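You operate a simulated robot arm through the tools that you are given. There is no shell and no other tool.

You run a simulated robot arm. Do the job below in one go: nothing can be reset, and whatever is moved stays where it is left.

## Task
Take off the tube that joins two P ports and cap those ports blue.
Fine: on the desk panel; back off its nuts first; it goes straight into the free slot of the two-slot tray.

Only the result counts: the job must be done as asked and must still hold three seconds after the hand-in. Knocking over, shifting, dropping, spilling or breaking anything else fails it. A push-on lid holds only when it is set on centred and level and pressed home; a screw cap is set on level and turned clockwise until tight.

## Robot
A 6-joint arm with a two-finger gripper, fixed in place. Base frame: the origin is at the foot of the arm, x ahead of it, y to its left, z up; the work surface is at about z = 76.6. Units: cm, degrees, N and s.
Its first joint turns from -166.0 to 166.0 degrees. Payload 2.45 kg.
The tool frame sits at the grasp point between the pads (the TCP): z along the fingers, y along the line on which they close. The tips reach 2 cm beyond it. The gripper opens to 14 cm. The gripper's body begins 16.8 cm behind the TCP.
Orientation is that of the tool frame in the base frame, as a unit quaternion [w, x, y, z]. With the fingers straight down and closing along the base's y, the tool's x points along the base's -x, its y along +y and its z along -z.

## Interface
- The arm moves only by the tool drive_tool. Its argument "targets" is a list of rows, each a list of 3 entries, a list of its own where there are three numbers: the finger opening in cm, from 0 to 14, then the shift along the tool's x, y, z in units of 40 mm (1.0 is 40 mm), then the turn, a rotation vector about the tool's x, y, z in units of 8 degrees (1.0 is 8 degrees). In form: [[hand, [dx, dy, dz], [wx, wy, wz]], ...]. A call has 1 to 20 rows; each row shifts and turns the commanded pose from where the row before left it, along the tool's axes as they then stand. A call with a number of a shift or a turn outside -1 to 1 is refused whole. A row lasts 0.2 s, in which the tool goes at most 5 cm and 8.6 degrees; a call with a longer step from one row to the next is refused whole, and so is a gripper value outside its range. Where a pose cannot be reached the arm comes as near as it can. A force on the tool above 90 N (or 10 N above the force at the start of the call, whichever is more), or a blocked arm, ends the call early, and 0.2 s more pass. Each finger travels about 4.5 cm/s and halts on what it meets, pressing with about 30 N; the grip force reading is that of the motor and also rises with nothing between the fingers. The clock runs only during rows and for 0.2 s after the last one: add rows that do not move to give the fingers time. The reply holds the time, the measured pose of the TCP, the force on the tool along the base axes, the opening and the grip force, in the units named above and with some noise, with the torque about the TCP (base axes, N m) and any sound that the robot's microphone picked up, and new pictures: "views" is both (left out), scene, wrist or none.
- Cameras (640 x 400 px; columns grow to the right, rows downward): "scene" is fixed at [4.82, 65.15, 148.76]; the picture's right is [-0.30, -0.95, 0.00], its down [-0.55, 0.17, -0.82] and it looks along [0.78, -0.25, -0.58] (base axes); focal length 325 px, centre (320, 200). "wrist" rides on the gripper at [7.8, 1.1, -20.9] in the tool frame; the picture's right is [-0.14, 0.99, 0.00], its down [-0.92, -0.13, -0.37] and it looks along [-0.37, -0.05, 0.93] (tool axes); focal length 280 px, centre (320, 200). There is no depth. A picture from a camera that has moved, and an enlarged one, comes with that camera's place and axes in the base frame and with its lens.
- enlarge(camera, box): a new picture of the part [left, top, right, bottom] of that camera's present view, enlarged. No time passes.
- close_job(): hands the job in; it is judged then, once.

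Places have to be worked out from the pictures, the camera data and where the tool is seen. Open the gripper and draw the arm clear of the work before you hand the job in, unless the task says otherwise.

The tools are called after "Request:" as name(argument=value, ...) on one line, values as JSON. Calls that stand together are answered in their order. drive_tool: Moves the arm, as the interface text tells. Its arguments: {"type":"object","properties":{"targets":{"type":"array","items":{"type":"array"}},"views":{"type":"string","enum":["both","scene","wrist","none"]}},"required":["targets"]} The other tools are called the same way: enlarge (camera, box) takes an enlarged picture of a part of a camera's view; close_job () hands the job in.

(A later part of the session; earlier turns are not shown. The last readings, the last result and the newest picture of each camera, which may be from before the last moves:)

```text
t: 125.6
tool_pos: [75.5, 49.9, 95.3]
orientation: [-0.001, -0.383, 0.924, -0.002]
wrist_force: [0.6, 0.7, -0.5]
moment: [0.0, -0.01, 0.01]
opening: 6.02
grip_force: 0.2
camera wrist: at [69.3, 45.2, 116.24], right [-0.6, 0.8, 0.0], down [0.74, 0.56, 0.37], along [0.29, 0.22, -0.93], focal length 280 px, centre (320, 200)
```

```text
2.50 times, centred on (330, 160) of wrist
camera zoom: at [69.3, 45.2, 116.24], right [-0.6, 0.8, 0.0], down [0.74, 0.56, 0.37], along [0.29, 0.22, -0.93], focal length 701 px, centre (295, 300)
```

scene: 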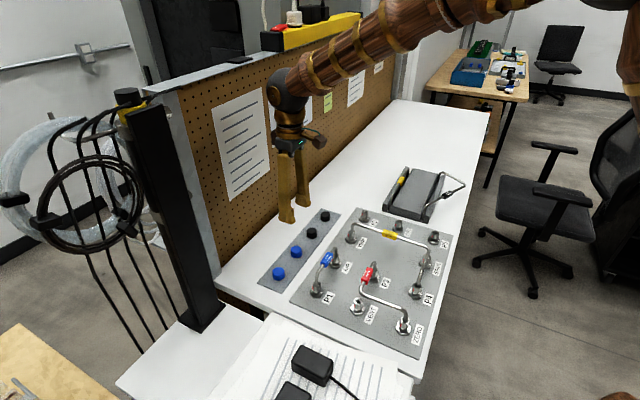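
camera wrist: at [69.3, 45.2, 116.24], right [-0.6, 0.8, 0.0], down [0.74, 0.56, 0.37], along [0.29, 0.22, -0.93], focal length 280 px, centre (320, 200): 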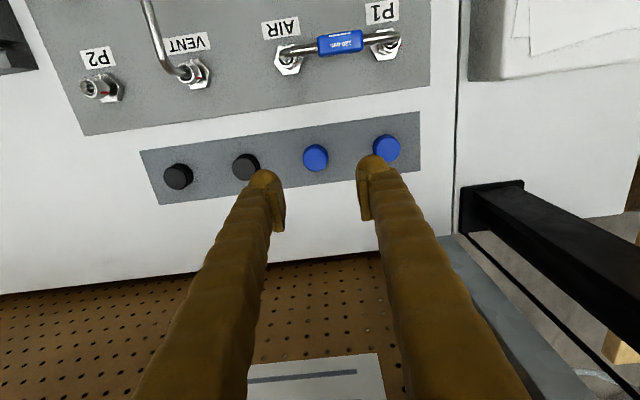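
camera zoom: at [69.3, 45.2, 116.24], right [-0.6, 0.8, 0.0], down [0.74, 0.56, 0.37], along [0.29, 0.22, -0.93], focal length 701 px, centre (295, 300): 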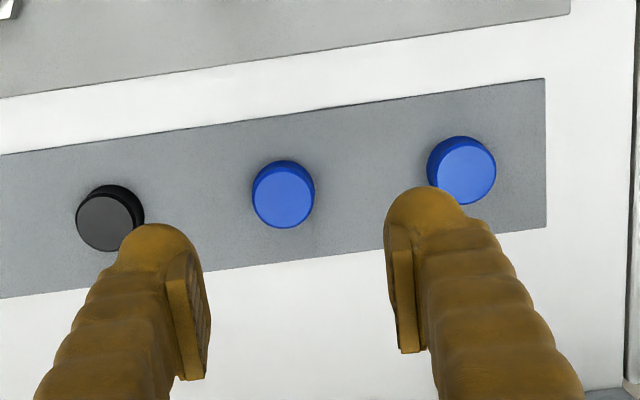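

Blue cap A is at about (76.84, 50.2) and cap B at about (69.9, 57.0). I centre over cap A and descend to about z = 86 for a closer fix.

Request:
drive_tool(targets=[[6, [-0.292, -0.182, 0], [0, 0, 0]], [6, [0, 0, 0.8], [0, 0, 0]], [6, [0, 0, 0.8], [0, 0, 0]], [6, [0, 0, 0.7], [0, 0, 0]], [6, [0, 0, 0], [0, 0, 0]]], views="wrist")

Request:
enlarge(camera="wrist", box=[260, 110, 380, 230])

Request:
enlarge(camera="scene", box=[260, 190, 340, 290])

```text
t: 126.8
tool_pos: [76.9, 50.18, 86.21]
orientation: [0.0, -0.383, 0.924, -0.003]
wrist_force: [0.7, -0.4, 0.0]
moment: [0.0, -0.01, 0.02]
opening: 6.03
grip_force: 0.0
camera wrist: at [70.59, 45.57, 107.1], right [-0.6, 0.8, 0.0], down [0.74, 0.56, 0.37], along [0.29, 0.22, -0.93], focal length 280 px, centre (320, 200)
```

wrist: 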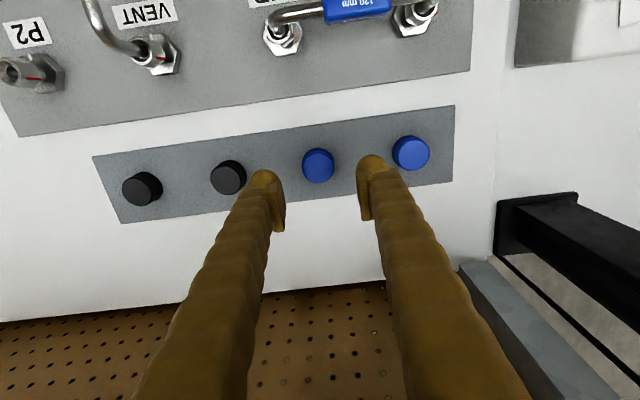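

```text
3.33 times, centred on (320, 170) of wrist
camera zoom: at [70.59, 45.57, 107.1], right [-0.6, 0.8, 0.0], down [0.74, 0.56, 0.37], along [0.29, 0.22, -0.93], focal length 935 px, centre (320, 300)
```

zoom: 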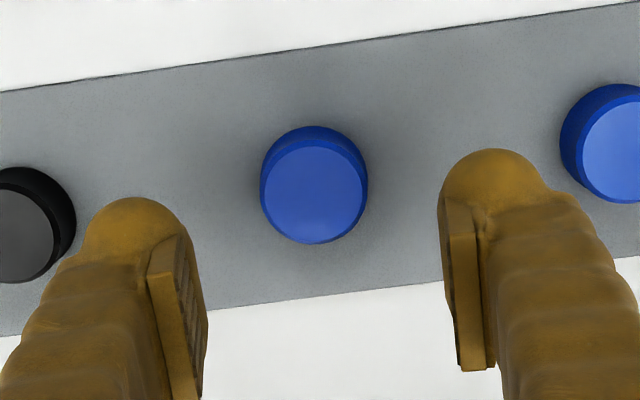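

```text
4.00 times, centred on (300, 240) of scene
camera zoom: at [4.82, 65.15, 148.76], right [-0.3, -0.95, 0.0], down [-0.55, 0.17, -0.82], along [0.78, -0.25, -0.58], focal length 1299 px, centre (400, 40)
```

zoom: 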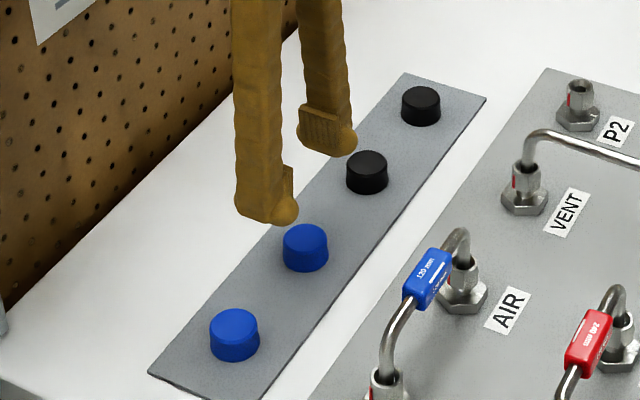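

Cap A's centre is at about (76.9, 50.1), with the tool only about 1 mm off. I shift 1 mm and descend so the tips are about 0.6 cm above the strip, fingers open.

Request:
drive_tool(targets=[[6, [0, -0.025, 0.5], [0, 0, 0]], [5.5, [0, 0, 0.5], [0, 0, 0]], [5, [0, 0, 0.4], [0, 0, 0]], [5, [0, 0, 0.2], [0, 0, 0]], [5, [0, 0, 0], [0, 0, 0]]], views="wrist")

Request:
enlarge(camera="wrist", box=[260, 110, 380, 240])

Request:
enlarge(camera="scene", box=[275, 220, 325, 280])

```text
t: 128.0
tool_pos: [76.93, 50.15, 79.83]
orientation: [-0.001, -0.383, 0.924, -0.002]
wrist_force: [0.6, -0.5, 0.5]
moment: [0.0, 0.01, 0.01]
opening: 5.0
grip_force: 0.0
camera wrist: at [70.66, 45.46, 100.7], right [-0.6, 0.8, 0.0], down [0.74, 0.56, 0.37], along [0.29, 0.22, -0.93], focal length 280 px, centre (320, 200)
```

wrist: 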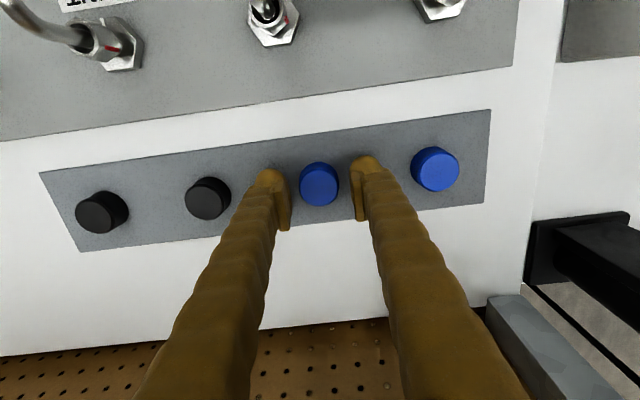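

```text
3.08 times, centred on (320, 175) of wrist
camera zoom: at [70.66, 45.46, 100.7], right [-0.6, 0.8, 0.0], down [0.74, 0.56, 0.37], along [0.29, 0.22, -0.93], focal length 863 px, centre (320, 277)
```

zoom: 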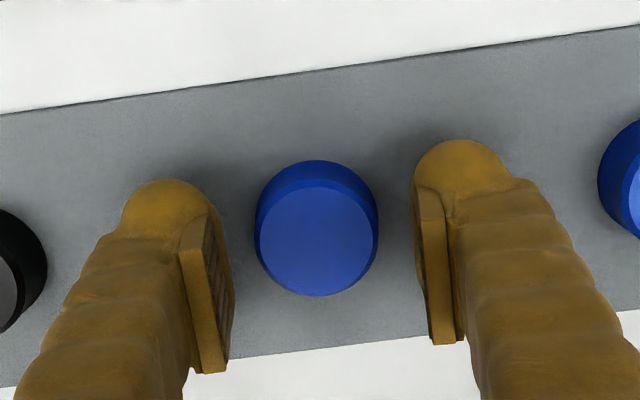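

```text
6.67 times, centred on (300, 250) of scene
camera zoom: at [4.82, 65.15, 148.76], right [-0.3, -0.95, 0.0], down [-0.55, 0.17, -0.82], along [0.78, -0.25, -0.58], focal length 2164 px, centre (453, -133)
```

zoom: 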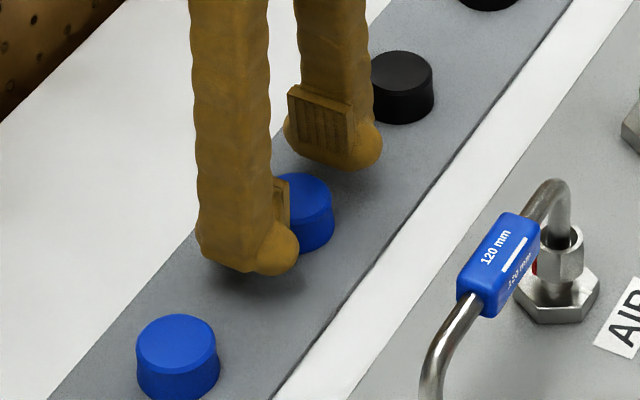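

The cap is nearly centred between the pads. I adjust 1 mm, lower 3 mm and close on the cap.

Request:
drive_tool(targets=[[5, [0.02, -0.02, 0.07], [0, 0, 0]], [4.5, [0, 0, 0], [0, 0, 0]], [4, [0, 0, 0], [0, 0, 0]], [3.6, [0, 0, 0], [0, 0, 0]], [3.2, [0, 0, 0], [0, 0, 0]], [2.6, [0, 0, 0], [0, 0, 0]], [2.6, [0, 0, 0], [0, 0, 0]]], views="none")

Request:
enlarge(camera="wrist", box=[260, 110, 380, 240])

Request:
enlarge(camera="scene", box=[275, 220, 325, 280])

```text
t: 129.6
tool_pos: [77.06, 50.22, 80.1]
orientation: [0.001, -0.383, 0.924, -0.002]
wrist_force: [-7.7, -3.7, 75.0]
moment: [-0.04, 0.26, 0.01]
opening: 2.65
grip_force: 0.2
```

```text
3.08 times, centred on (320, 175) of wrist
camera zoom: at [70.67, 45.35, 100.8], right [-0.6, 0.8, 0.0], down [0.74, 0.56, 0.37], along [0.3, 0.22, -0.93], focal length 863 px, centre (320, 277)
```

zoom: 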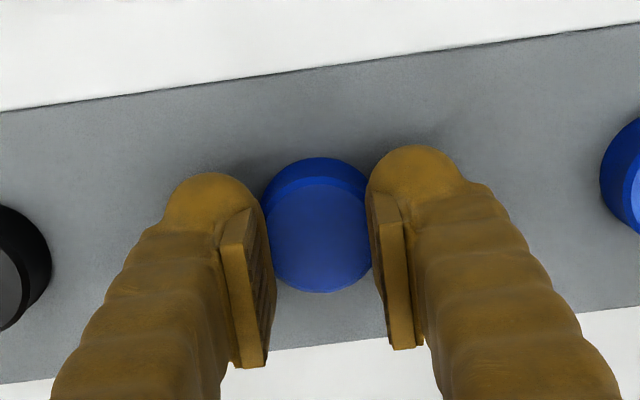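

```text
6.67 times, centred on (300, 250) of scene
camera zoom: at [4.82, 65.15, 148.76], right [-0.3, -0.95, 0.0], down [-0.55, 0.17, -0.82], along [0.78, -0.25, -0.58], focal length 2164 px, centre (453, -133)
```

zoom: 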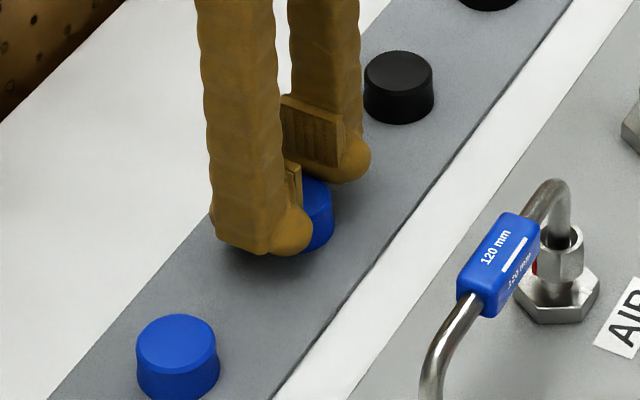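

A 75 N upward force with a 2.65 cm opening means the tips rode up onto the cap's top edge instead of gripping its sides; the cap is shorter than I thought. I raise straight up to relieve it, open, and look.

Request:
drive_tool(targets=[[2.65, [0, 0, -0.3], [0, 0, 0]], [3.5, [0, 0, -0.2], [0, 0, 0]], [5, [0, 0, 0], [0, 0, 0]], [5, [0, 0, 0], [0, 0, 0]]], views="none")

Request:
enlarge(camera="wrist", box=[260, 110, 380, 240])

Request:
enlarge(camera="scene", box=[275, 220, 325, 280])

Request:
enlarge(camera="scene", box=[265, 255, 295, 285])

```text
t: 130.6
tool_pos: [77.0, 49.97, 81.46]
orientation: [0.0, -0.383, 0.924, -0.002]
wrist_force: [0.3, 0.5, -0.4]
moment: [0.0, -0.01, -0.02]
opening: 5.0
grip_force: 0.1
```

```text
3.08 times, centred on (320, 175) of wrist
camera zoom: at [70.68, 45.33, 102.42], right [-0.6, 0.8, 0.0], down [0.74, 0.56, 0.37], along [0.29, 0.22, -0.93], focal length 863 px, centre (320, 277)
```

zoom: 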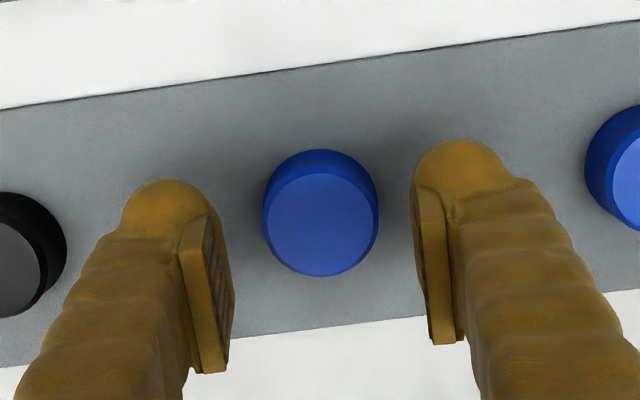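

```text
6.67 times, centred on (300, 250) of scene
camera zoom: at [4.82, 65.15, 148.76], right [-0.3, -0.95, 0.0], down [-0.55, 0.17, -0.82], along [0.78, -0.25, -0.58], focal length 2164 px, centre (453, -133)
```

zoom: 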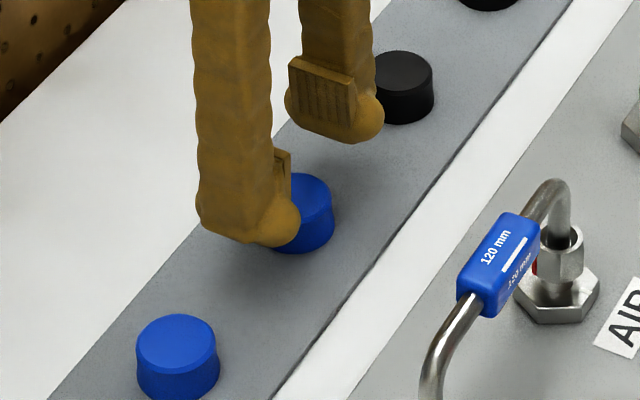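

```text
13.33 times, centred on (280, 270) of scene
camera zoom: at [4.82, 65.15, 148.76], right [-0.3, -0.95, 0.0], down [-0.55, 0.17, -0.82], along [0.78, -0.25, -0.58], focal length 4329 px, centre (853, -733)
```

zoom: 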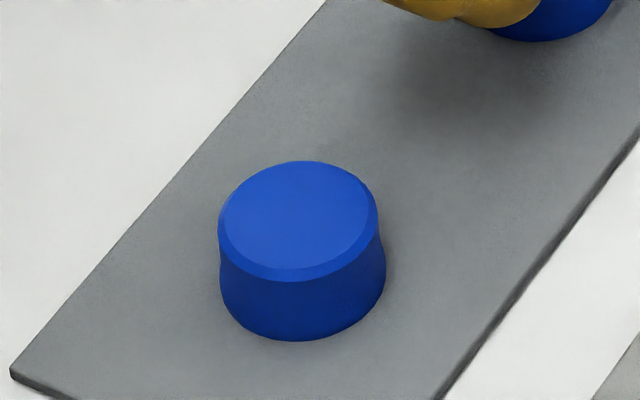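

The cap is undisturbed and centred; the pads end about 0.7 cm above the rounded tips, so I must go lower. I descend until the tips are just above the strip and check force before closing.

Request:
drive_tool(targets=[[5, [0, 0, 0.3], [0, 0, 0]], [5, [0, 0, 0.2], [0, 0, 0]], [5, [0, 0, 0.08], [0, 0, 0]], [5, [0, 0, 0], [0, 0, 0]]], views="none")

Request:
enlarge(camera="scene", box=[275, 220, 325, 280])

Request:
enlarge(camera="wrist", box=[260, 110, 380, 240])

```text
t: 131.6
tool_pos: [76.92, 50.14, 79.2]
orientation: [-0.001, -0.383, 0.924, -0.002]
wrist_force: [-0.3, 0.8, -0.5]
moment: [-0.04, 0.01, -0.02]
opening: 4.99
grip_force: 0.0
```

```text
6.67 times, centred on (300, 250) of scene
camera zoom: at [4.82, 65.15, 148.76], right [-0.3, -0.95, 0.0], down [-0.55, 0.17, -0.82], along [0.78, -0.25, -0.58], focal length 2164 px, centre (453, -133)
```

zoom: 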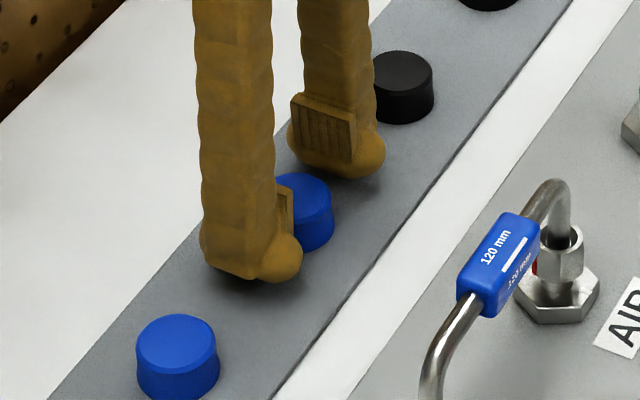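

```text
3.08 times, centred on (320, 175) of wrist
camera zoom: at [70.72, 45.3, 100.14], right [-0.6, 0.8, 0.0], down [0.74, 0.56, 0.37], along [0.29, 0.22, -0.93], focal length 863 px, centre (320, 277)
```

zoom: 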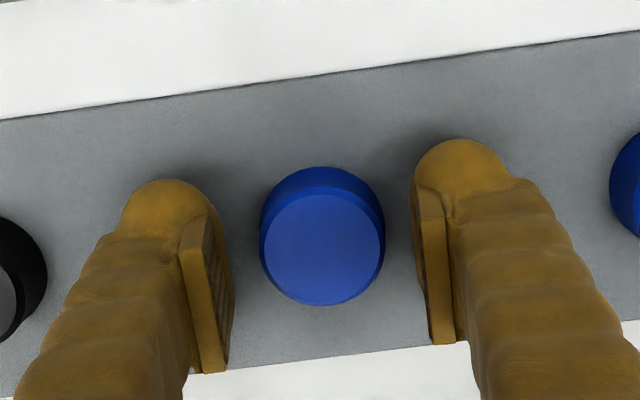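

The tips appear almost at the strip with no contact force. I lower another 1.5 mm in two steps and check.

Request:
drive_tool(targets=[[5, [0, 0, 0.02], [0, 0, 0]], [5, [0, 0, 0.02], [0, 0, 0]], [5, [0, 0, 0], [0, 0, 0]]], views="none")

Request:
drive_tool(targets=[[4.4, [0, 0, 0], [0, 0, 0]], [3.9, [0, 0, 0], [0, 0, 0]], [3.5, [0, 0, 0], [0, 0, 0]], [3.5, [0, 0, 0], [0, 0, 0]]], views="none")

Request:
enlarge(camera="scene", box=[275, 220, 325, 280])

Request:
enlarge(camera="wrist", box=[260, 110, 380, 240])

```text
t: 132.4
tool_pos: [77.07, 50.17, 79.17]
orientation: [-0.001, -0.383, 0.924, -0.002]
wrist_force: [1.2, 1.1, 0.2]
moment: [0.0, 0.01, 0.02]
opening: 5.01
grip_force: 0.1
```

```text
t: 133.4
tool_pos: [76.97, 49.93, 79.09]
orientation: [-0.001, -0.382, 0.924, -0.002]
wrist_force: [-0.9, -0.7, -0.6]
moment: [0.02, -0.02, -0.01]
opening: 3.62
grip_force: 3.1
```

```text
6.67 times, centred on (300, 250) of scene
camera zoom: at [4.82, 65.15, 148.76], right [-0.3, -0.95, 0.0], down [-0.55, 0.17, -0.82], along [0.78, -0.25, -0.58], focal length 2164 px, centre (453, -133)
```

zoom: 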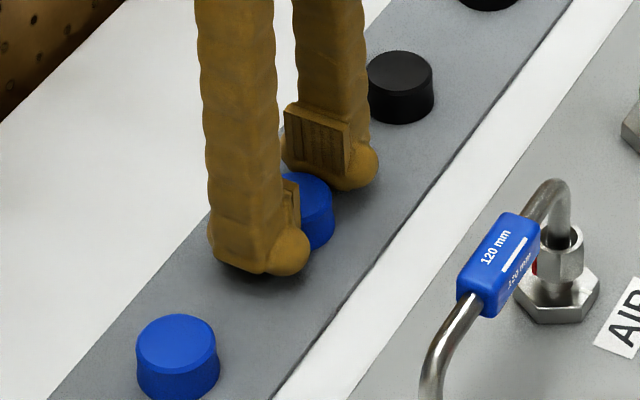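

```text
3.08 times, centred on (320, 175) of wrist
camera zoom: at [70.71, 45.33, 100.01], right [-0.6, 0.8, 0.0], down [0.74, 0.56, 0.37], along [0.29, 0.22, -0.93], focal length 863 px, centre (320, 277)
```

zoom: 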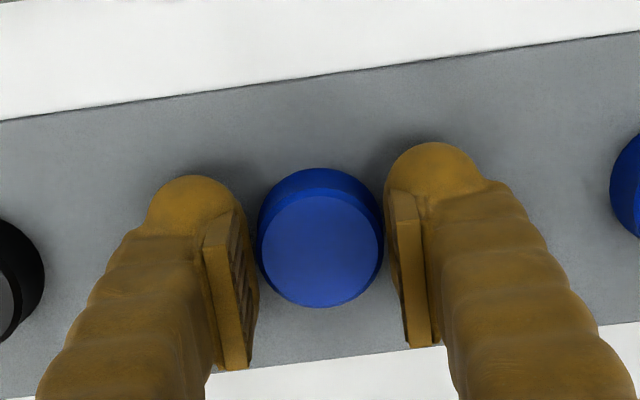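

The fingers have just touched the cap's sides at 3.62 cm with no vertical force. I apply the full grip and check it doesn't ride up.

Request:
drive_tool(targets=[[3.2, [0, 0, 0], [0, 0, 0]], [3.0, [0, 0, 0], [0, 0, 0]], [2.8, [0, 0, 0], [0, 0, 0]]], views="none")

Request:
enlarge(camera="scene", box=[275, 220, 325, 280])

Request:
enlarge(camera="wrist", box=[260, 110, 380, 240])

```text
t: 134.2
tool_pos: [76.84, 50.07, 79.09]
orientation: [-0.001, -0.383, 0.924, -0.003]
wrist_force: [0.3, 0.9, 1.0]
moment: [-0.01, 0.02, 0.02]
opening: 3.42
grip_force: 29.7
```

```text
6.67 times, centred on (300, 250) of scene
camera zoom: at [4.82, 65.15, 148.76], right [-0.3, -0.95, 0.0], down [-0.55, 0.17, -0.82], along [0.78, -0.25, -0.58], focal length 2164 px, centre (453, -133)
```

zoom: 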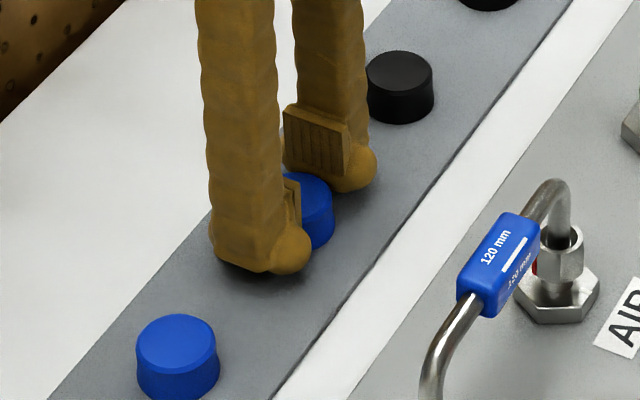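

```text
3.08 times, centred on (320, 175) of wrist
camera zoom: at [70.71, 45.32, 100.0], right [-0.6, 0.8, 0.0], down [0.74, 0.56, 0.37], along [0.29, 0.22, -0.93], focal length 863 px, centre (320, 277)
```

zoom: 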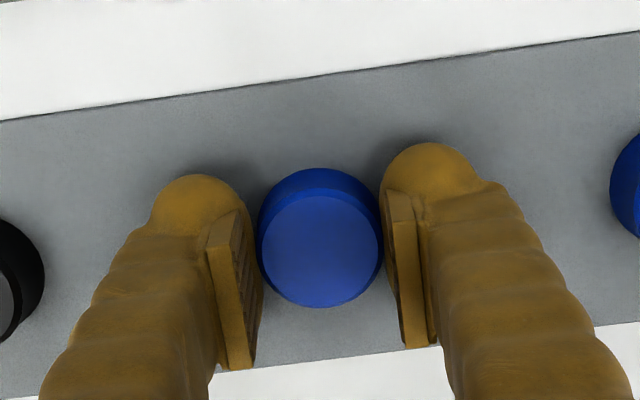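

The cap is held at 3.42 cm with 30 N. I lift it straight up and check that it comes along level.

Request:
drive_tool(targets=[[2.8, [0, 0, -0.1], [0, 0, 0]], [2.8, [0, 0, -0.2], [0, 0, 0]], [2.8, [0, 0, -0.4], [0, 0, 0]], [2.8, [0, 0, -0.6], [0, 0, 0]], [2.8, [0, 0, -0.8], [0, 0, 0]], [2.8, [0, 0, -0.8], [0, 0, 0]], [2.8, [0, 0, 0], [0, 0, 0]]], views="both")

Request:
enlarge(camera="scene", box=[265, 170, 345, 250])

Request:
enlarge(camera="wrist", box=[260, 110, 380, 240])

```text
t: 135.8
tool_pos: [76.92, 49.95, 90.74]
orientation: [-0.001, -0.383, 0.924, -0.003]
wrist_force: [0.3, 0.4, 0.1]
moment: [-0.02, 0.01, -0.02]
opening: 3.41
grip_force: 29.9
camera wrist: at [70.73, 45.32, 111.6], right [-0.6, 0.8, 0.0], down [0.74, 0.56, 0.37], along [0.29, 0.22, -0.93], focal length 280 px, centre (320, 200)
```

scene: 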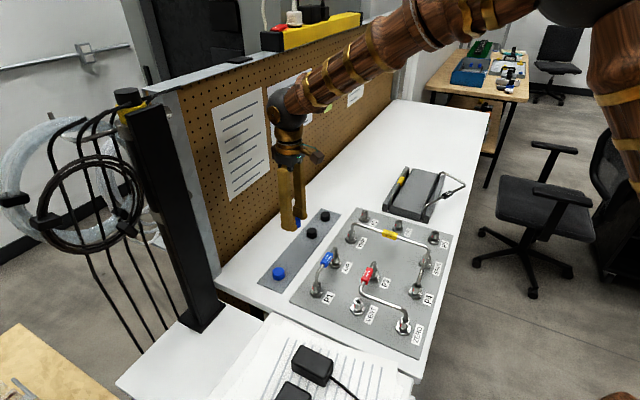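
wrist: 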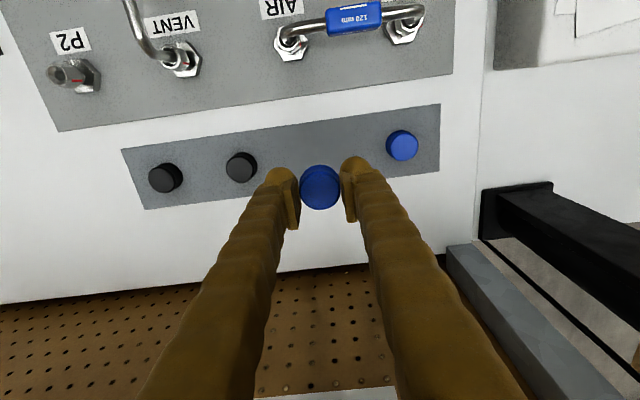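

```text
5.00 times, centred on (305, 210) of scene
camera zoom: at [4.82, 65.15, 148.76], right [-0.3, -0.95, 0.0], down [-0.55, 0.17, -0.82], along [0.78, -0.25, -0.58], focal length 1623 px, centre (395, 150)
```

zoom: 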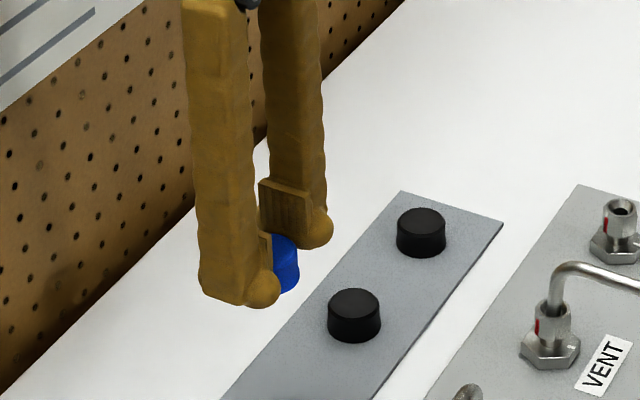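

```text
3.08 times, centred on (320, 175) of wrist
camera zoom: at [70.73, 45.32, 111.6], right [-0.6, 0.8, 0.0], down [0.74, 0.56, 0.37], along [0.29, 0.22, -0.93], focal length 863 px, centre (320, 277)
```

zoom: 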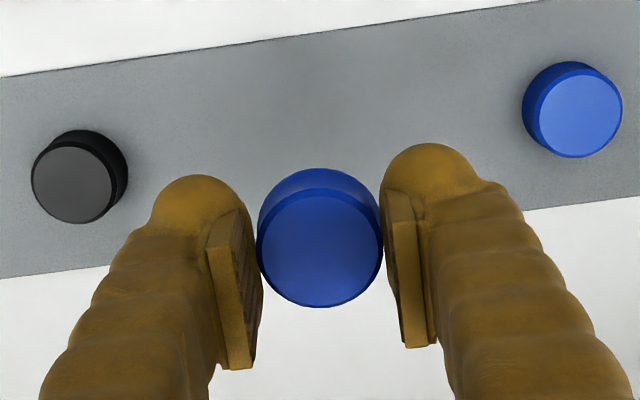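

The cap hangs level and centred in the grip. From the grip readings I put P2's axis at (85.87, 23.17); I carry the cap over P2 at a safe height and check the nut's position in the wrist view.

Request:
drive_tool(targets=[[2.8, [0, 0, -0.8], [0, 0, 0]], [2.8, [0.394, -0.79, 0], [0, 0, 0]], [2.8, [0.394, -0.79, 0], [0, 0, 0]], [2.8, [0.394, -0.79, 0], [0, 0, 0]], [2.8, [0.394, -0.79, 0], [0, 0, 0]], [2.8, [0.394, -0.79, 0], [0, 0, 0]], [2.8, [0.394, -0.79, 0], [0, 0, 0]], [2.8, [0.394, -0.79, 0], [0, 0, 0]], [2.8, [0.394, -0.79, 0], [0, 0, 0]], [2.8, [0, 0, 0], [0, 0, 0]], [2.8, [0, 0, 0], [0, 0, 0]]], views="both")

Request:
enlarge(camera="wrist", box=[270, 110, 370, 220])

Request:
enlarge(camera="scene", box=[340, 150, 420, 230])

```text
t: 138.2
tool_pos: [85.8, 23.3, 94.04]
orientation: [0.0, -0.383, 0.924, -0.003]
wrist_force: [0.4, 0.5, -0.4]
moment: [0.02, 0.01, -0.01]
opening: 3.4
grip_force: 29.7
camera wrist: at [79.58, 18.64, 114.87], right [-0.6, 0.8, 0.0], down [0.74, 0.56, 0.37], along [0.29, 0.22, -0.93], focal length 280 px, centre (320, 200)
```

scene: 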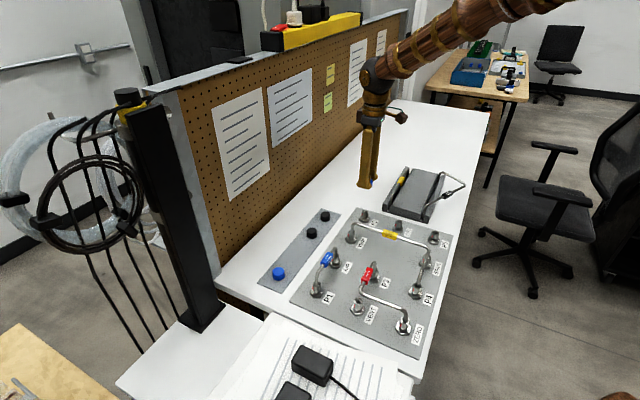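
wrist: 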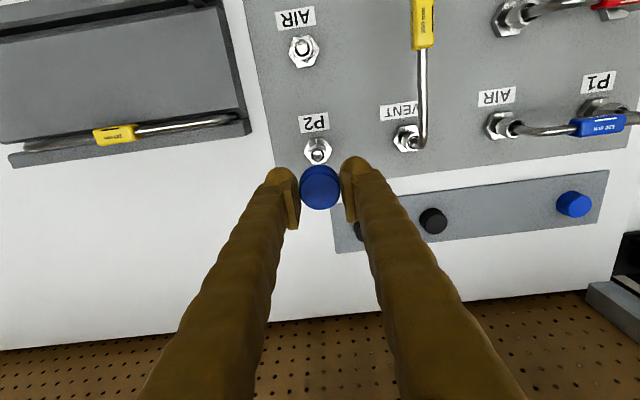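

```text
3.64 times, centred on (320, 165) of wrist
camera zoom: at [79.58, 18.64, 114.87], right [-0.6, 0.8, 0.0], down [0.74, 0.56, 0.37], along [0.29, 0.22, -0.93], focal length 1020 px, centre (320, 327)
```

zoom: 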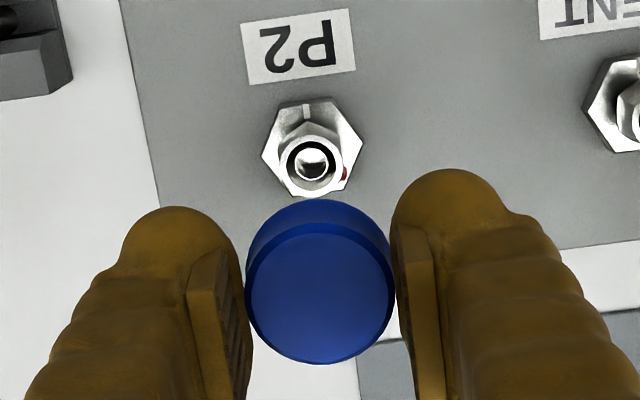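

```text
5.00 times, centred on (380, 190) of scene
camera zoom: at [4.82, 65.15, 148.76], right [-0.3, -0.95, 0.0], down [-0.55, 0.17, -0.82], along [0.78, -0.25, -0.58], focal length 1623 px, centre (20, 250)
```

zoom: 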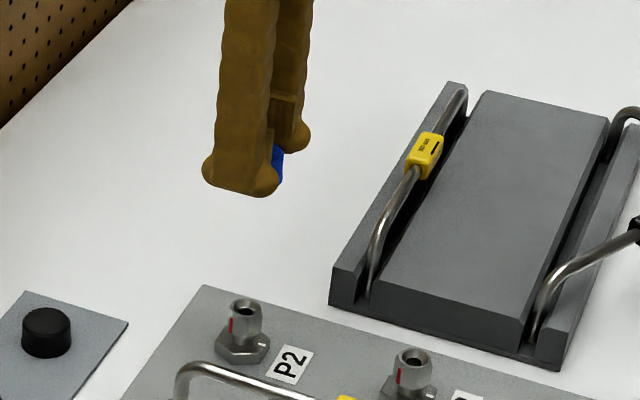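

P2's nut appears about 2 mm toward tool -y from the cap axis. I correct that and lower until the cap's rim is about 1 cm above the nut, then check alignment in the scene view.

Request:
enlarge(camera="wrist", box=[305, 135, 335, 170])

Request:
drive_tool(targets=[[2.8, [-0.01, -0.05, 0.6], [0, 0, 0]], [2.8, [0, 0, 0.8], [0, 0, 0]], [2.8, [0, 0, 0.8], [0, 0, 0]], [2.8, [0, 0, 0.5], [0, 0, 0]], [2.8, [0, 0, 0], [0, 0, 0]], [2.8, [0, 0, 0], [0, 0, 0]]], views="none")

Request:
enlarge(camera="scene", box=[350, 190, 390, 220])

Request:
enlarge(camera="wrist", box=[270, 110, 370, 220])

```text
11.43 times, centred on (320, 152) of wrist
camera zoom: at [79.58, 18.64, 114.87], right [-0.6, 0.8, 0.0], down [0.74, 0.56, 0.37], along [0.29, 0.22, -0.93], focal length 3204 px, centre (320, 743)
```

zoom: 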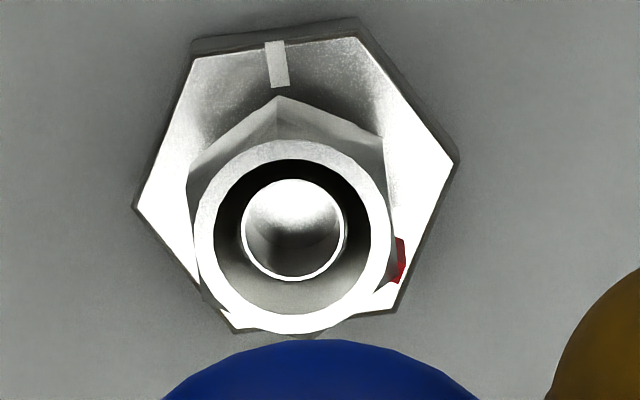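

```text
t: 139.6
tool_pos: [86.13, 23.24, 83.17]
orientation: [-0.001, -0.382, 0.924, -0.003]
wrist_force: [-0.9, -0.1, 0.2]
moment: [-0.03, 0.0, -0.04]
opening: 3.4
grip_force: 30.0
```

```text
13.33 times, centred on (370, 205) of scene
camera zoom: at [4.82, 65.15, 148.76], right [-0.3, -0.95, 0.0], down [-0.55, 0.17, -0.82], along [0.78, -0.25, -0.58], focal length 4329 px, centre (-347, 133)
```

zoom: 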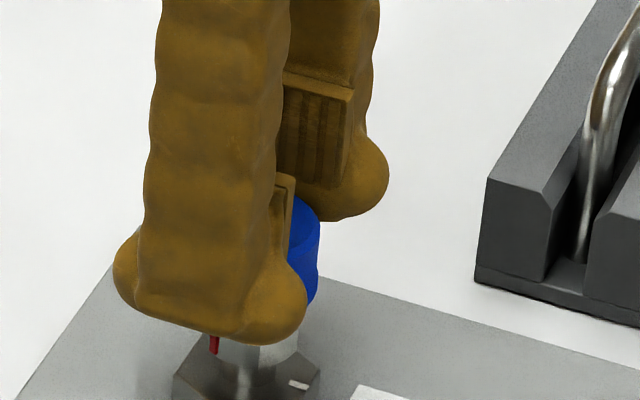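

```text
3.64 times, centred on (320, 165) of wrist
camera zoom: at [79.81, 18.47, 104.12], right [-0.6, 0.8, 0.0], down [0.74, 0.56, 0.37], along [0.29, 0.22, -0.93], focal length 1020 px, centre (320, 327)
```

zoom: 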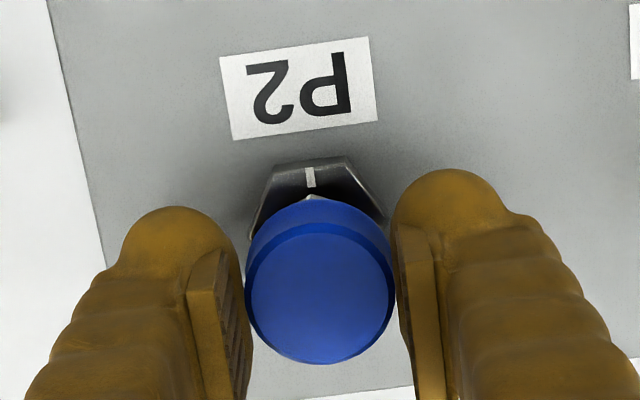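

Several estimates agree within about 1 mm. I nudge 0.6 mm toward the mean and lower in small steps, watching for contact force.

Request:
drive_tool(targets=[[2.8, [0.015, -0.005, 0.1], [0, 0, 0]], [2.8, [0, 0, 0.1], [0, 0, 0]], [2.8, [0, 0, 0], [0, 0, 0]]], views="none")

Request:
drive_tool(targets=[[2.8, [0, 0, 0.04], [0, 0, 0]], [2.8, [0, 0, 0], [0, 0, 0]]], views="none")

Request:
enlarge(camera="scene", box=[350, 190, 390, 220])

Request:
enlarge(camera="wrist", box=[270, 110, 370, 220])

```text
t: 140.4
tool_pos: [86.05, 23.06, 82.39]
orientation: [-0.001, -0.383, 0.924, -0.002]
wrist_force: [-0.3, 0.1, -0.2]
moment: [0.03, -0.02, 0.01]
opening: 3.41
grip_force: 29.5
```

```text
t: 141.0
tool_pos: [86.03, 23.14, 82.2]
orientation: [-0.001, -0.382, 0.924, -0.003]
wrist_force: [0.4, 0.5, -0.1]
moment: [-0.01, 0.01, 0.02]
opening: 3.41
grip_force: 30.2
```

```text
13.33 times, centred on (370, 205) of scene
camera zoom: at [4.82, 65.15, 148.76], right [-0.3, -0.95, 0.0], down [-0.55, 0.17, -0.82], along [0.78, -0.25, -0.58], focal length 4329 px, centre (-347, 133)
```

zoom: 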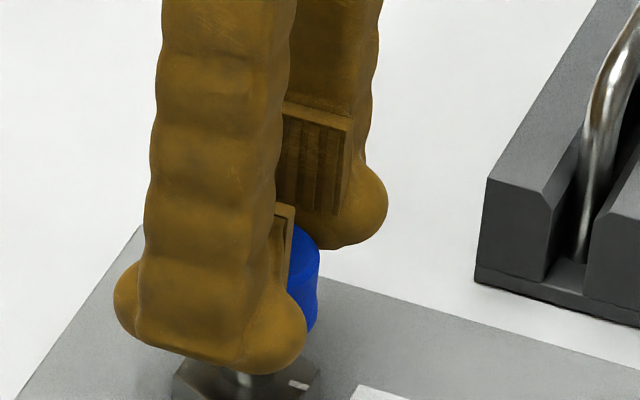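

```text
3.64 times, centred on (320, 165) of wrist
camera zoom: at [79.81, 18.38, 103.17], right [-0.6, 0.8, 0.0], down [0.74, 0.56, 0.37], along [0.29, 0.22, -0.93], focal length 1020 px, centre (320, 327)
```

zoom: 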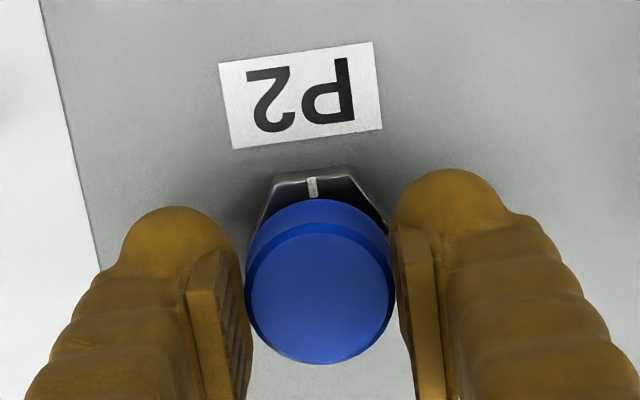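

Still no contact. The close view shows dy ≈ 0 and suggests about 0.8 mm more along tool +x, so I apply that and continue lowering slowly.

Request:
drive_tool(targets=[[2.8, [0.02, 0, 0.02], [0, 0, 0]], [2.8, [0, 0, 0.03], [0, 0, 0]], [2.8, [0, 0, 0], [0, 0, 0]]], views="none")

Request:
drive_tool(targets=[[2.8, [0, 0, 0.03], [0, 0, 0]], [2.8, [0, 0, 0.03], [0, 0, 0]], [2.8, [0, 0, 0], [0, 0, 0]]], views="none")

Request:
enlarge(camera="scene", box=[350, 190, 390, 220])

```text
t: 141.8
tool_pos: [86.0, 23.21, 82.1]
orientation: [0.0, -0.383, 0.924, -0.003]
wrist_force: [-0.5, 0.5, -0.2]
moment: [0.0, -0.04, 0.0]
opening: 3.37
grip_force: 30.3
```

```text
t: 142.6
tool_pos: [86.0, 23.08, 81.8]
orientation: [-0.001, -0.383, 0.924, -0.003]
wrist_force: [0.6, 0.6, -0.5]
moment: [0.04, 0.03, 0.01]
opening: 3.39
grip_force: 29.7
```

```text
13.33 times, centred on (370, 205) of scene
camera zoom: at [4.82, 65.15, 148.76], right [-0.3, -0.95, 0.0], down [-0.55, 0.17, -0.82], along [0.78, -0.25, -0.58], focal length 4329 px, centre (-347, 133)
```

zoom: 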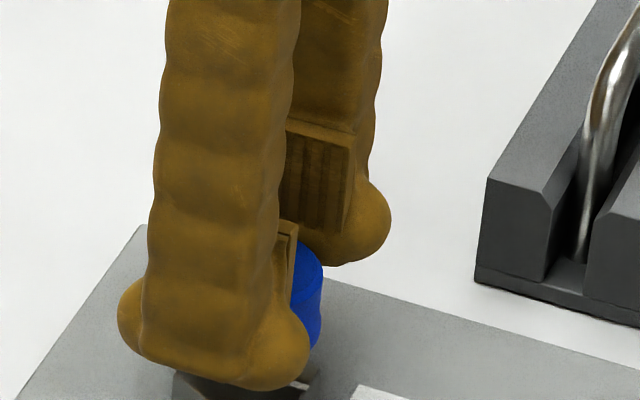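

No contact at 81.8, where the rim should already be around the nut's top. I keep lowering in small steps.

Request:
drive_tool(targets=[[2.8, [0, 0, 0.03], [0, 0, 0]], [2.8, [0, 0, 0.03], [0, 0, 0]], [2.8, [0, 0, 0], [0, 0, 0]]], views="none")

Request:
drive_tool(targets=[[2.8, [0, 0, 0.03], [0, 0, 0]], [2.8, [0, 0, 0.03], [0, 0, 0]], [2.8, [0, 0, 0], [0, 0, 0]]], views="none")

Request:
enlarge(camera="scene", box=[350, 190, 390, 220])

Request:
enlarge(camera="wrist", box=[270, 110, 370, 220])

```text
t: 143.4
tool_pos: [86.06, 22.86, 81.45]
orientation: [-0.001, -0.383, 0.924, -0.002]
wrist_force: [0.6, -0.1, 2.1]
moment: [-0.01, 0.0, 0.01]
opening: 3.38
grip_force: 30.4
```

```text
t: 144.2
tool_pos: [86.02, 23.05, 81.4]
orientation: [0.0, -0.383, 0.924, -0.002]
wrist_force: [-1.3, 0.9, 16.2]
moment: [-0.03, -0.02, 0.01]
opening: 3.42
grip_force: 30.2
```

```text
13.33 times, centred on (370, 205) of scene
camera zoom: at [4.82, 65.15, 148.76], right [-0.3, -0.95, 0.0], down [-0.55, 0.17, -0.82], along [0.78, -0.25, -0.58], focal length 4329 px, centre (-347, 133)
```

zoom: 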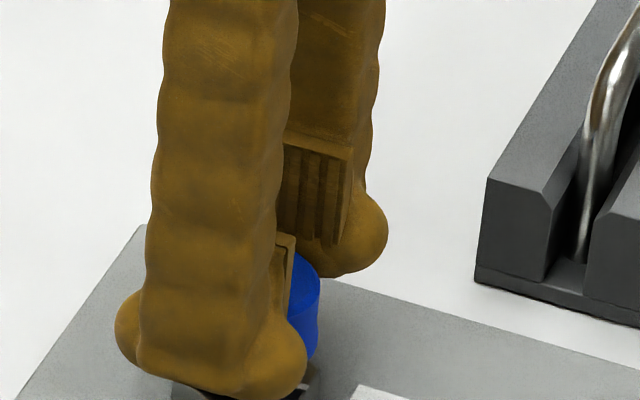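

```text
3.64 times, centred on (320, 165) of wrist
camera zoom: at [79.74, 18.31, 102.26], right [-0.6, 0.8, 0.0], down [0.74, 0.56, 0.37], along [0.29, 0.22, -0.93], focal length 1020 px, centre (320, 327)
```

zoom: 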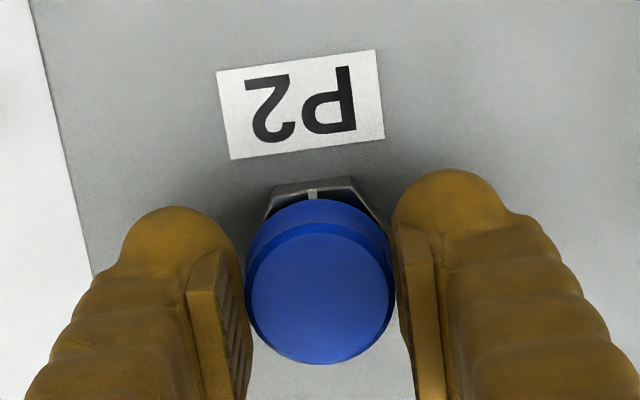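

A symmetric 16 N contact with near-zero moment and side force shows the cap is centred on the nut. I press further in small steps while still gripping.

Request:
drive_tool(targets=[[2.8, [0, 0, 0.03], [0, 0, 0]], [2.8, [0, 0, 0], [0, 0, 0]]], views="none")

Request:
drive_tool(targets=[[2.8, [0, 0, 0.03], [0, 0, 0]], [2.8, [0, 0, 0], [0, 0, 0]]], views="none")

Request:
enlarge(camera="scene", box=[350, 190, 390, 220])

```text
t: 144.8
tool_pos: [85.96, 23.19, 81.25]
orientation: [0.0, -0.383, 0.924, -0.002]
wrist_force: [-2.1, 2.9, 25.3]
moment: [0.04, 0.03, -0.01]
opening: 3.4
grip_force: 29.1
```

```text
t: 145.4
tool_pos: [85.99, 22.98, 81.08]
orientation: [0.0, -0.383, 0.924, -0.002]
wrist_force: [3.5, 3.4, 24.2]
moment: [0.01, -0.03, -0.02]
opening: 3.4
grip_force: 30.0
```

```text
13.33 times, centred on (370, 205) of scene
camera zoom: at [4.82, 65.15, 148.76], right [-0.3, -0.95, 0.0], down [-0.55, 0.17, -0.82], along [0.78, -0.25, -0.58], focal length 4329 px, centre (-347, 133)
```

zoom: 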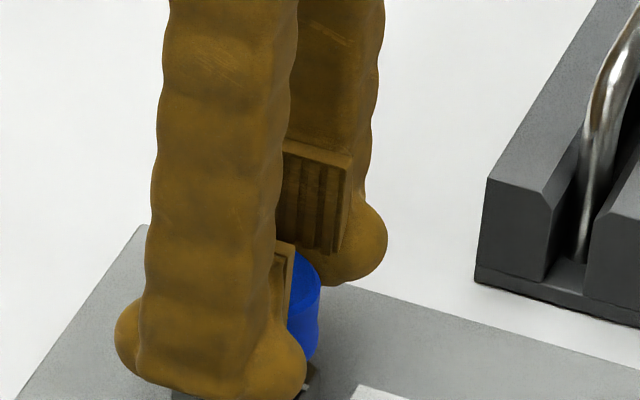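

The force stays near 25 N while the fingers slide down the cap, so it now needs a push from above. I release carefully, rise, and look at how the cap sits.

Request:
drive_tool(targets=[[3.4, [0, 0, -0.05], [0, 0, 0]], [3.6, [0, 0, 0], [0, 0, 0]], [4.0, [0, 0, 0], [0, 0, 0]], [4.6, [0, 0, 0], [0, 0, 0]], [5, [0, 0, 0], [0, 0, 0]], [5, [0, 0, -0.5], [0, 0, 0]], [5, [0, 0, -0.7], [0, 0, 0]], [5, [0, 0, -0.7], [0, 0, 0]], [5, [0, 0, 0], [0, 0, 0]]], views="wrist")

Request:
enlarge(camera="scene", box=[350, 190, 390, 225])

Request:
enlarge(camera="wrist", box=[290, 110, 350, 200])

```text
t: 147.4
tool_pos: [86.02, 23.04, 88.89]
orientation: [-0.001, -0.383, 0.924, -0.003]
wrist_force: [0.1, 1.1, 0.6]
moment: [-0.02, 0.03, 0.0]
opening: 5.01
grip_force: 0.0
camera wrist: at [79.72, 18.34, 109.82], right [-0.6, 0.8, 0.0], down [0.74, 0.56, 0.37], along [0.29, 0.22, -0.93], focal length 280 px, centre (320, 200)
```

wrist: 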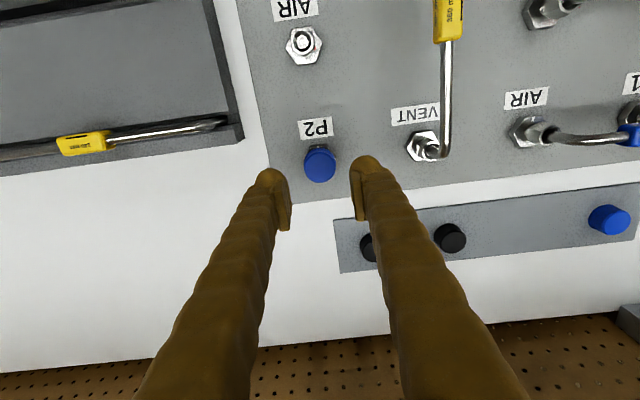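

```text
11.43 times, centred on (370, 208) of scene
camera zoom: at [4.82, 65.15, 148.76], right [-0.3, -0.95, 0.0], down [-0.55, 0.17, -0.82], along [0.78, -0.25, -0.58], focal length 3710 px, centre (-251, 114)
```

zoom: 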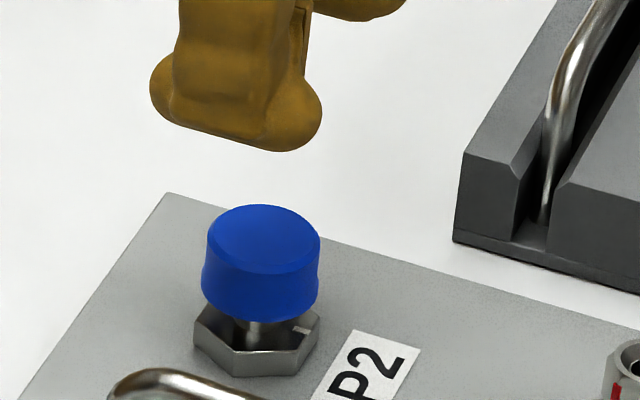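

```text
4.44 times, centred on (320, 155) of wrist
camera zoom: at [79.72, 18.34, 109.82], right [-0.6, 0.8, 0.0], down [0.74, 0.56, 0.37], along [0.29, 0.22, -0.93], focal length 1246 px, centre (320, 400)
```

zoom: 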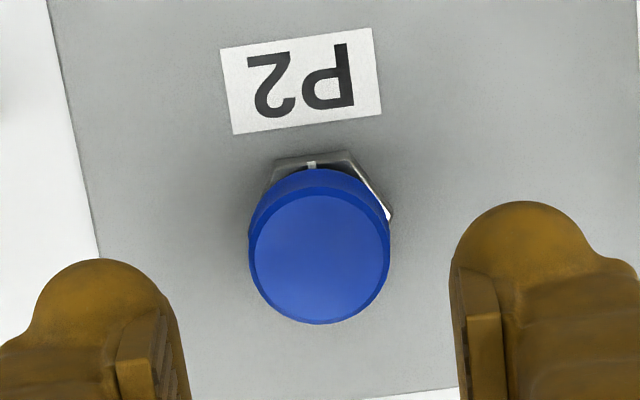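

Viewed from the side, the cap is level and covers the whole nut, with only the neck visible below. I close the fingers, centre over the cap, and press it from the top to make sure it is home.

Request:
drive_tool(targets=[[3, [0, 0, 0], [0, 0, 0]], [1.5, [0, 0, 0], [0, 0, 0]], [0, [0, 0, 0.3], [0, 0, 0]], [0, [0, 0, 0.4], [0, 0, 0]], [0, [0, 0, 0.4], [0, 0, 0]], [0, [0, 0, 0.2], [0, 0, 0]], [0, [0, 0, 0], [0, 0, 0]]], views="none")

Request:
enlarge(camera="scene", box=[350, 190, 390, 225])

Request:
enlarge(camera="wrist", box=[270, 110, 370, 220])

```text
t: 149.0
tool_pos: [85.93, 23.11, 83.74]
orientation: [-0.001, -0.382, 0.924, -0.002]
wrist_force: [0.8, -0.2, 0.4]
moment: [0.01, 0.02, 0.01]
opening: 0.01
grip_force: 29.7
```

```text
11.43 times, centred on (370, 208) of scene
camera zoom: at [4.82, 65.15, 148.76], right [-0.3, -0.95, 0.0], down [-0.55, 0.17, -0.82], along [0.78, -0.25, -0.58], focal length 3710 px, centre (-251, 114)
```

zoom: 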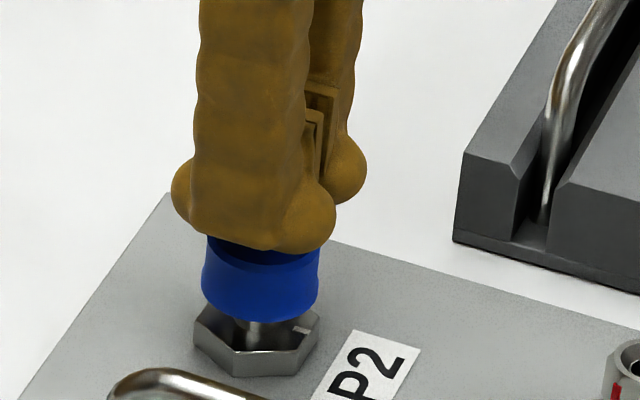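

```text
3.64 times, centred on (320, 165) of wrist
camera zoom: at [79.72, 18.32, 104.54], right [-0.6, 0.8, 0.0], down [0.74, 0.56, 0.37], along [0.29, 0.22, -0.93], focal length 1020 px, centre (320, 327)
```

zoom: 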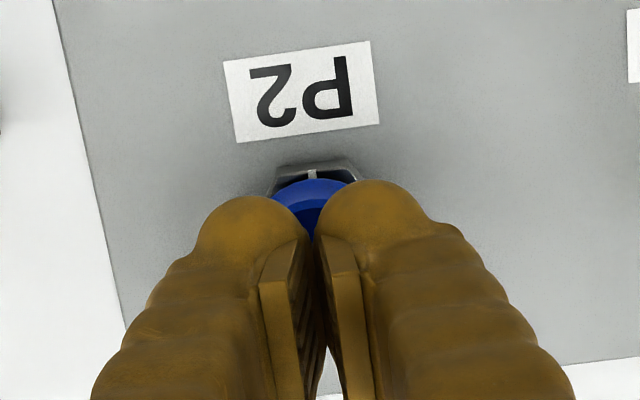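

The closed fingertips are right above the cap, centred. I press down in small steps, reading the force.

Request:
drive_tool(targets=[[0, [0, 0, 0.08], [0, 0, 0]], [0, [0, 0, 0.05], [0, 0, 0]], [0, [0, 0, 0], [0, 0, 0]]], views="none")

Request:
drive_tool(targets=[[0, [0, 0, 0.05], [0, 0, 0]], [0, [0, 0, 0], [0, 0, 0]]], views="none")

Request:
drive_tool(targets=[[0, [0, 0, 0.04], [0, 0, 0]], [0, [0, 0, 0], [0, 0, 0]]], views="none")

```text
t: 149.8
tool_pos: [85.89, 23.17, 83.14]
orientation: [-0.002, -0.383, 0.924, -0.001]
wrist_force: [-1.0, -0.6, -0.5]
moment: [-0.02, 0.01, -0.01]
opening: 0.0
grip_force: 29.2
```

```text
t: 150.4
tool_pos: [85.89, 23.06, 82.92]
orientation: [-0.001, -0.382, 0.924, -0.003]
wrist_force: [0.1, -0.1, -0.1]
moment: [-0.02, 0.0, -0.01]
opening: 0.04
grip_force: 30.1
```

```text
t: 151.0
tool_pos: [85.88, 23.01, 82.84]
orientation: [-0.001, -0.383, 0.924, -0.002]
wrist_force: [-0.2, 0.0, 0.5]
moment: [-0.01, 0.0, -0.01]
opening: 0.0
grip_force: 29.7
```

No contact yet at z ≈ 82.8; I continue down in small steps.

Request:
drive_tool(targets=[[0, [0, 0, 0.04], [0, 0, 0]], [0, [0, 0, 0], [0, 0, 0]]], views="none")

Request:
drive_tool(targets=[[0, [0, 0, 0.04], [0, 0, 0]], [0, [0, 0, 0], [0, 0, 0]]], views="none")

Request:
enlarge(camera="scene", box=[350, 190, 390, 225])

```text
t: 151.6
tool_pos: [85.93, 22.95, 82.71]
orientation: [0.0, -0.383, 0.924, -0.002]
wrist_force: [-1.9, 3.1, 10.5]
moment: [0.06, 0.01, -0.02]
opening: 0.6
grip_force: 29.5
```

```text
t: 152.2
tool_pos: [85.9, 23.13, 82.53]
orientation: [-0.001, -0.383, 0.924, -0.002]
wrist_force: [-9.5, 5.4, 38.1]
moment: [0.07, 0.2, 0.01]
opening: 0.61
grip_force: 29.3
```

```text
11.43 times, centred on (370, 208) of scene
camera zoom: at [4.82, 65.15, 148.76], right [-0.3, -0.95, 0.0], down [-0.55, 0.17, -0.82], along [0.78, -0.25, -0.58], focal length 3710 px, centre (-251, 114)
```

zoom: 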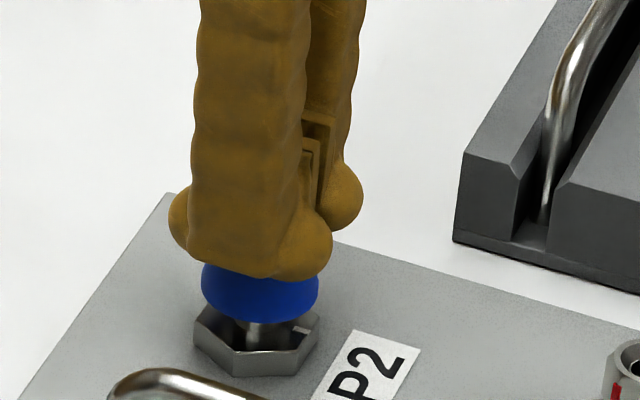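

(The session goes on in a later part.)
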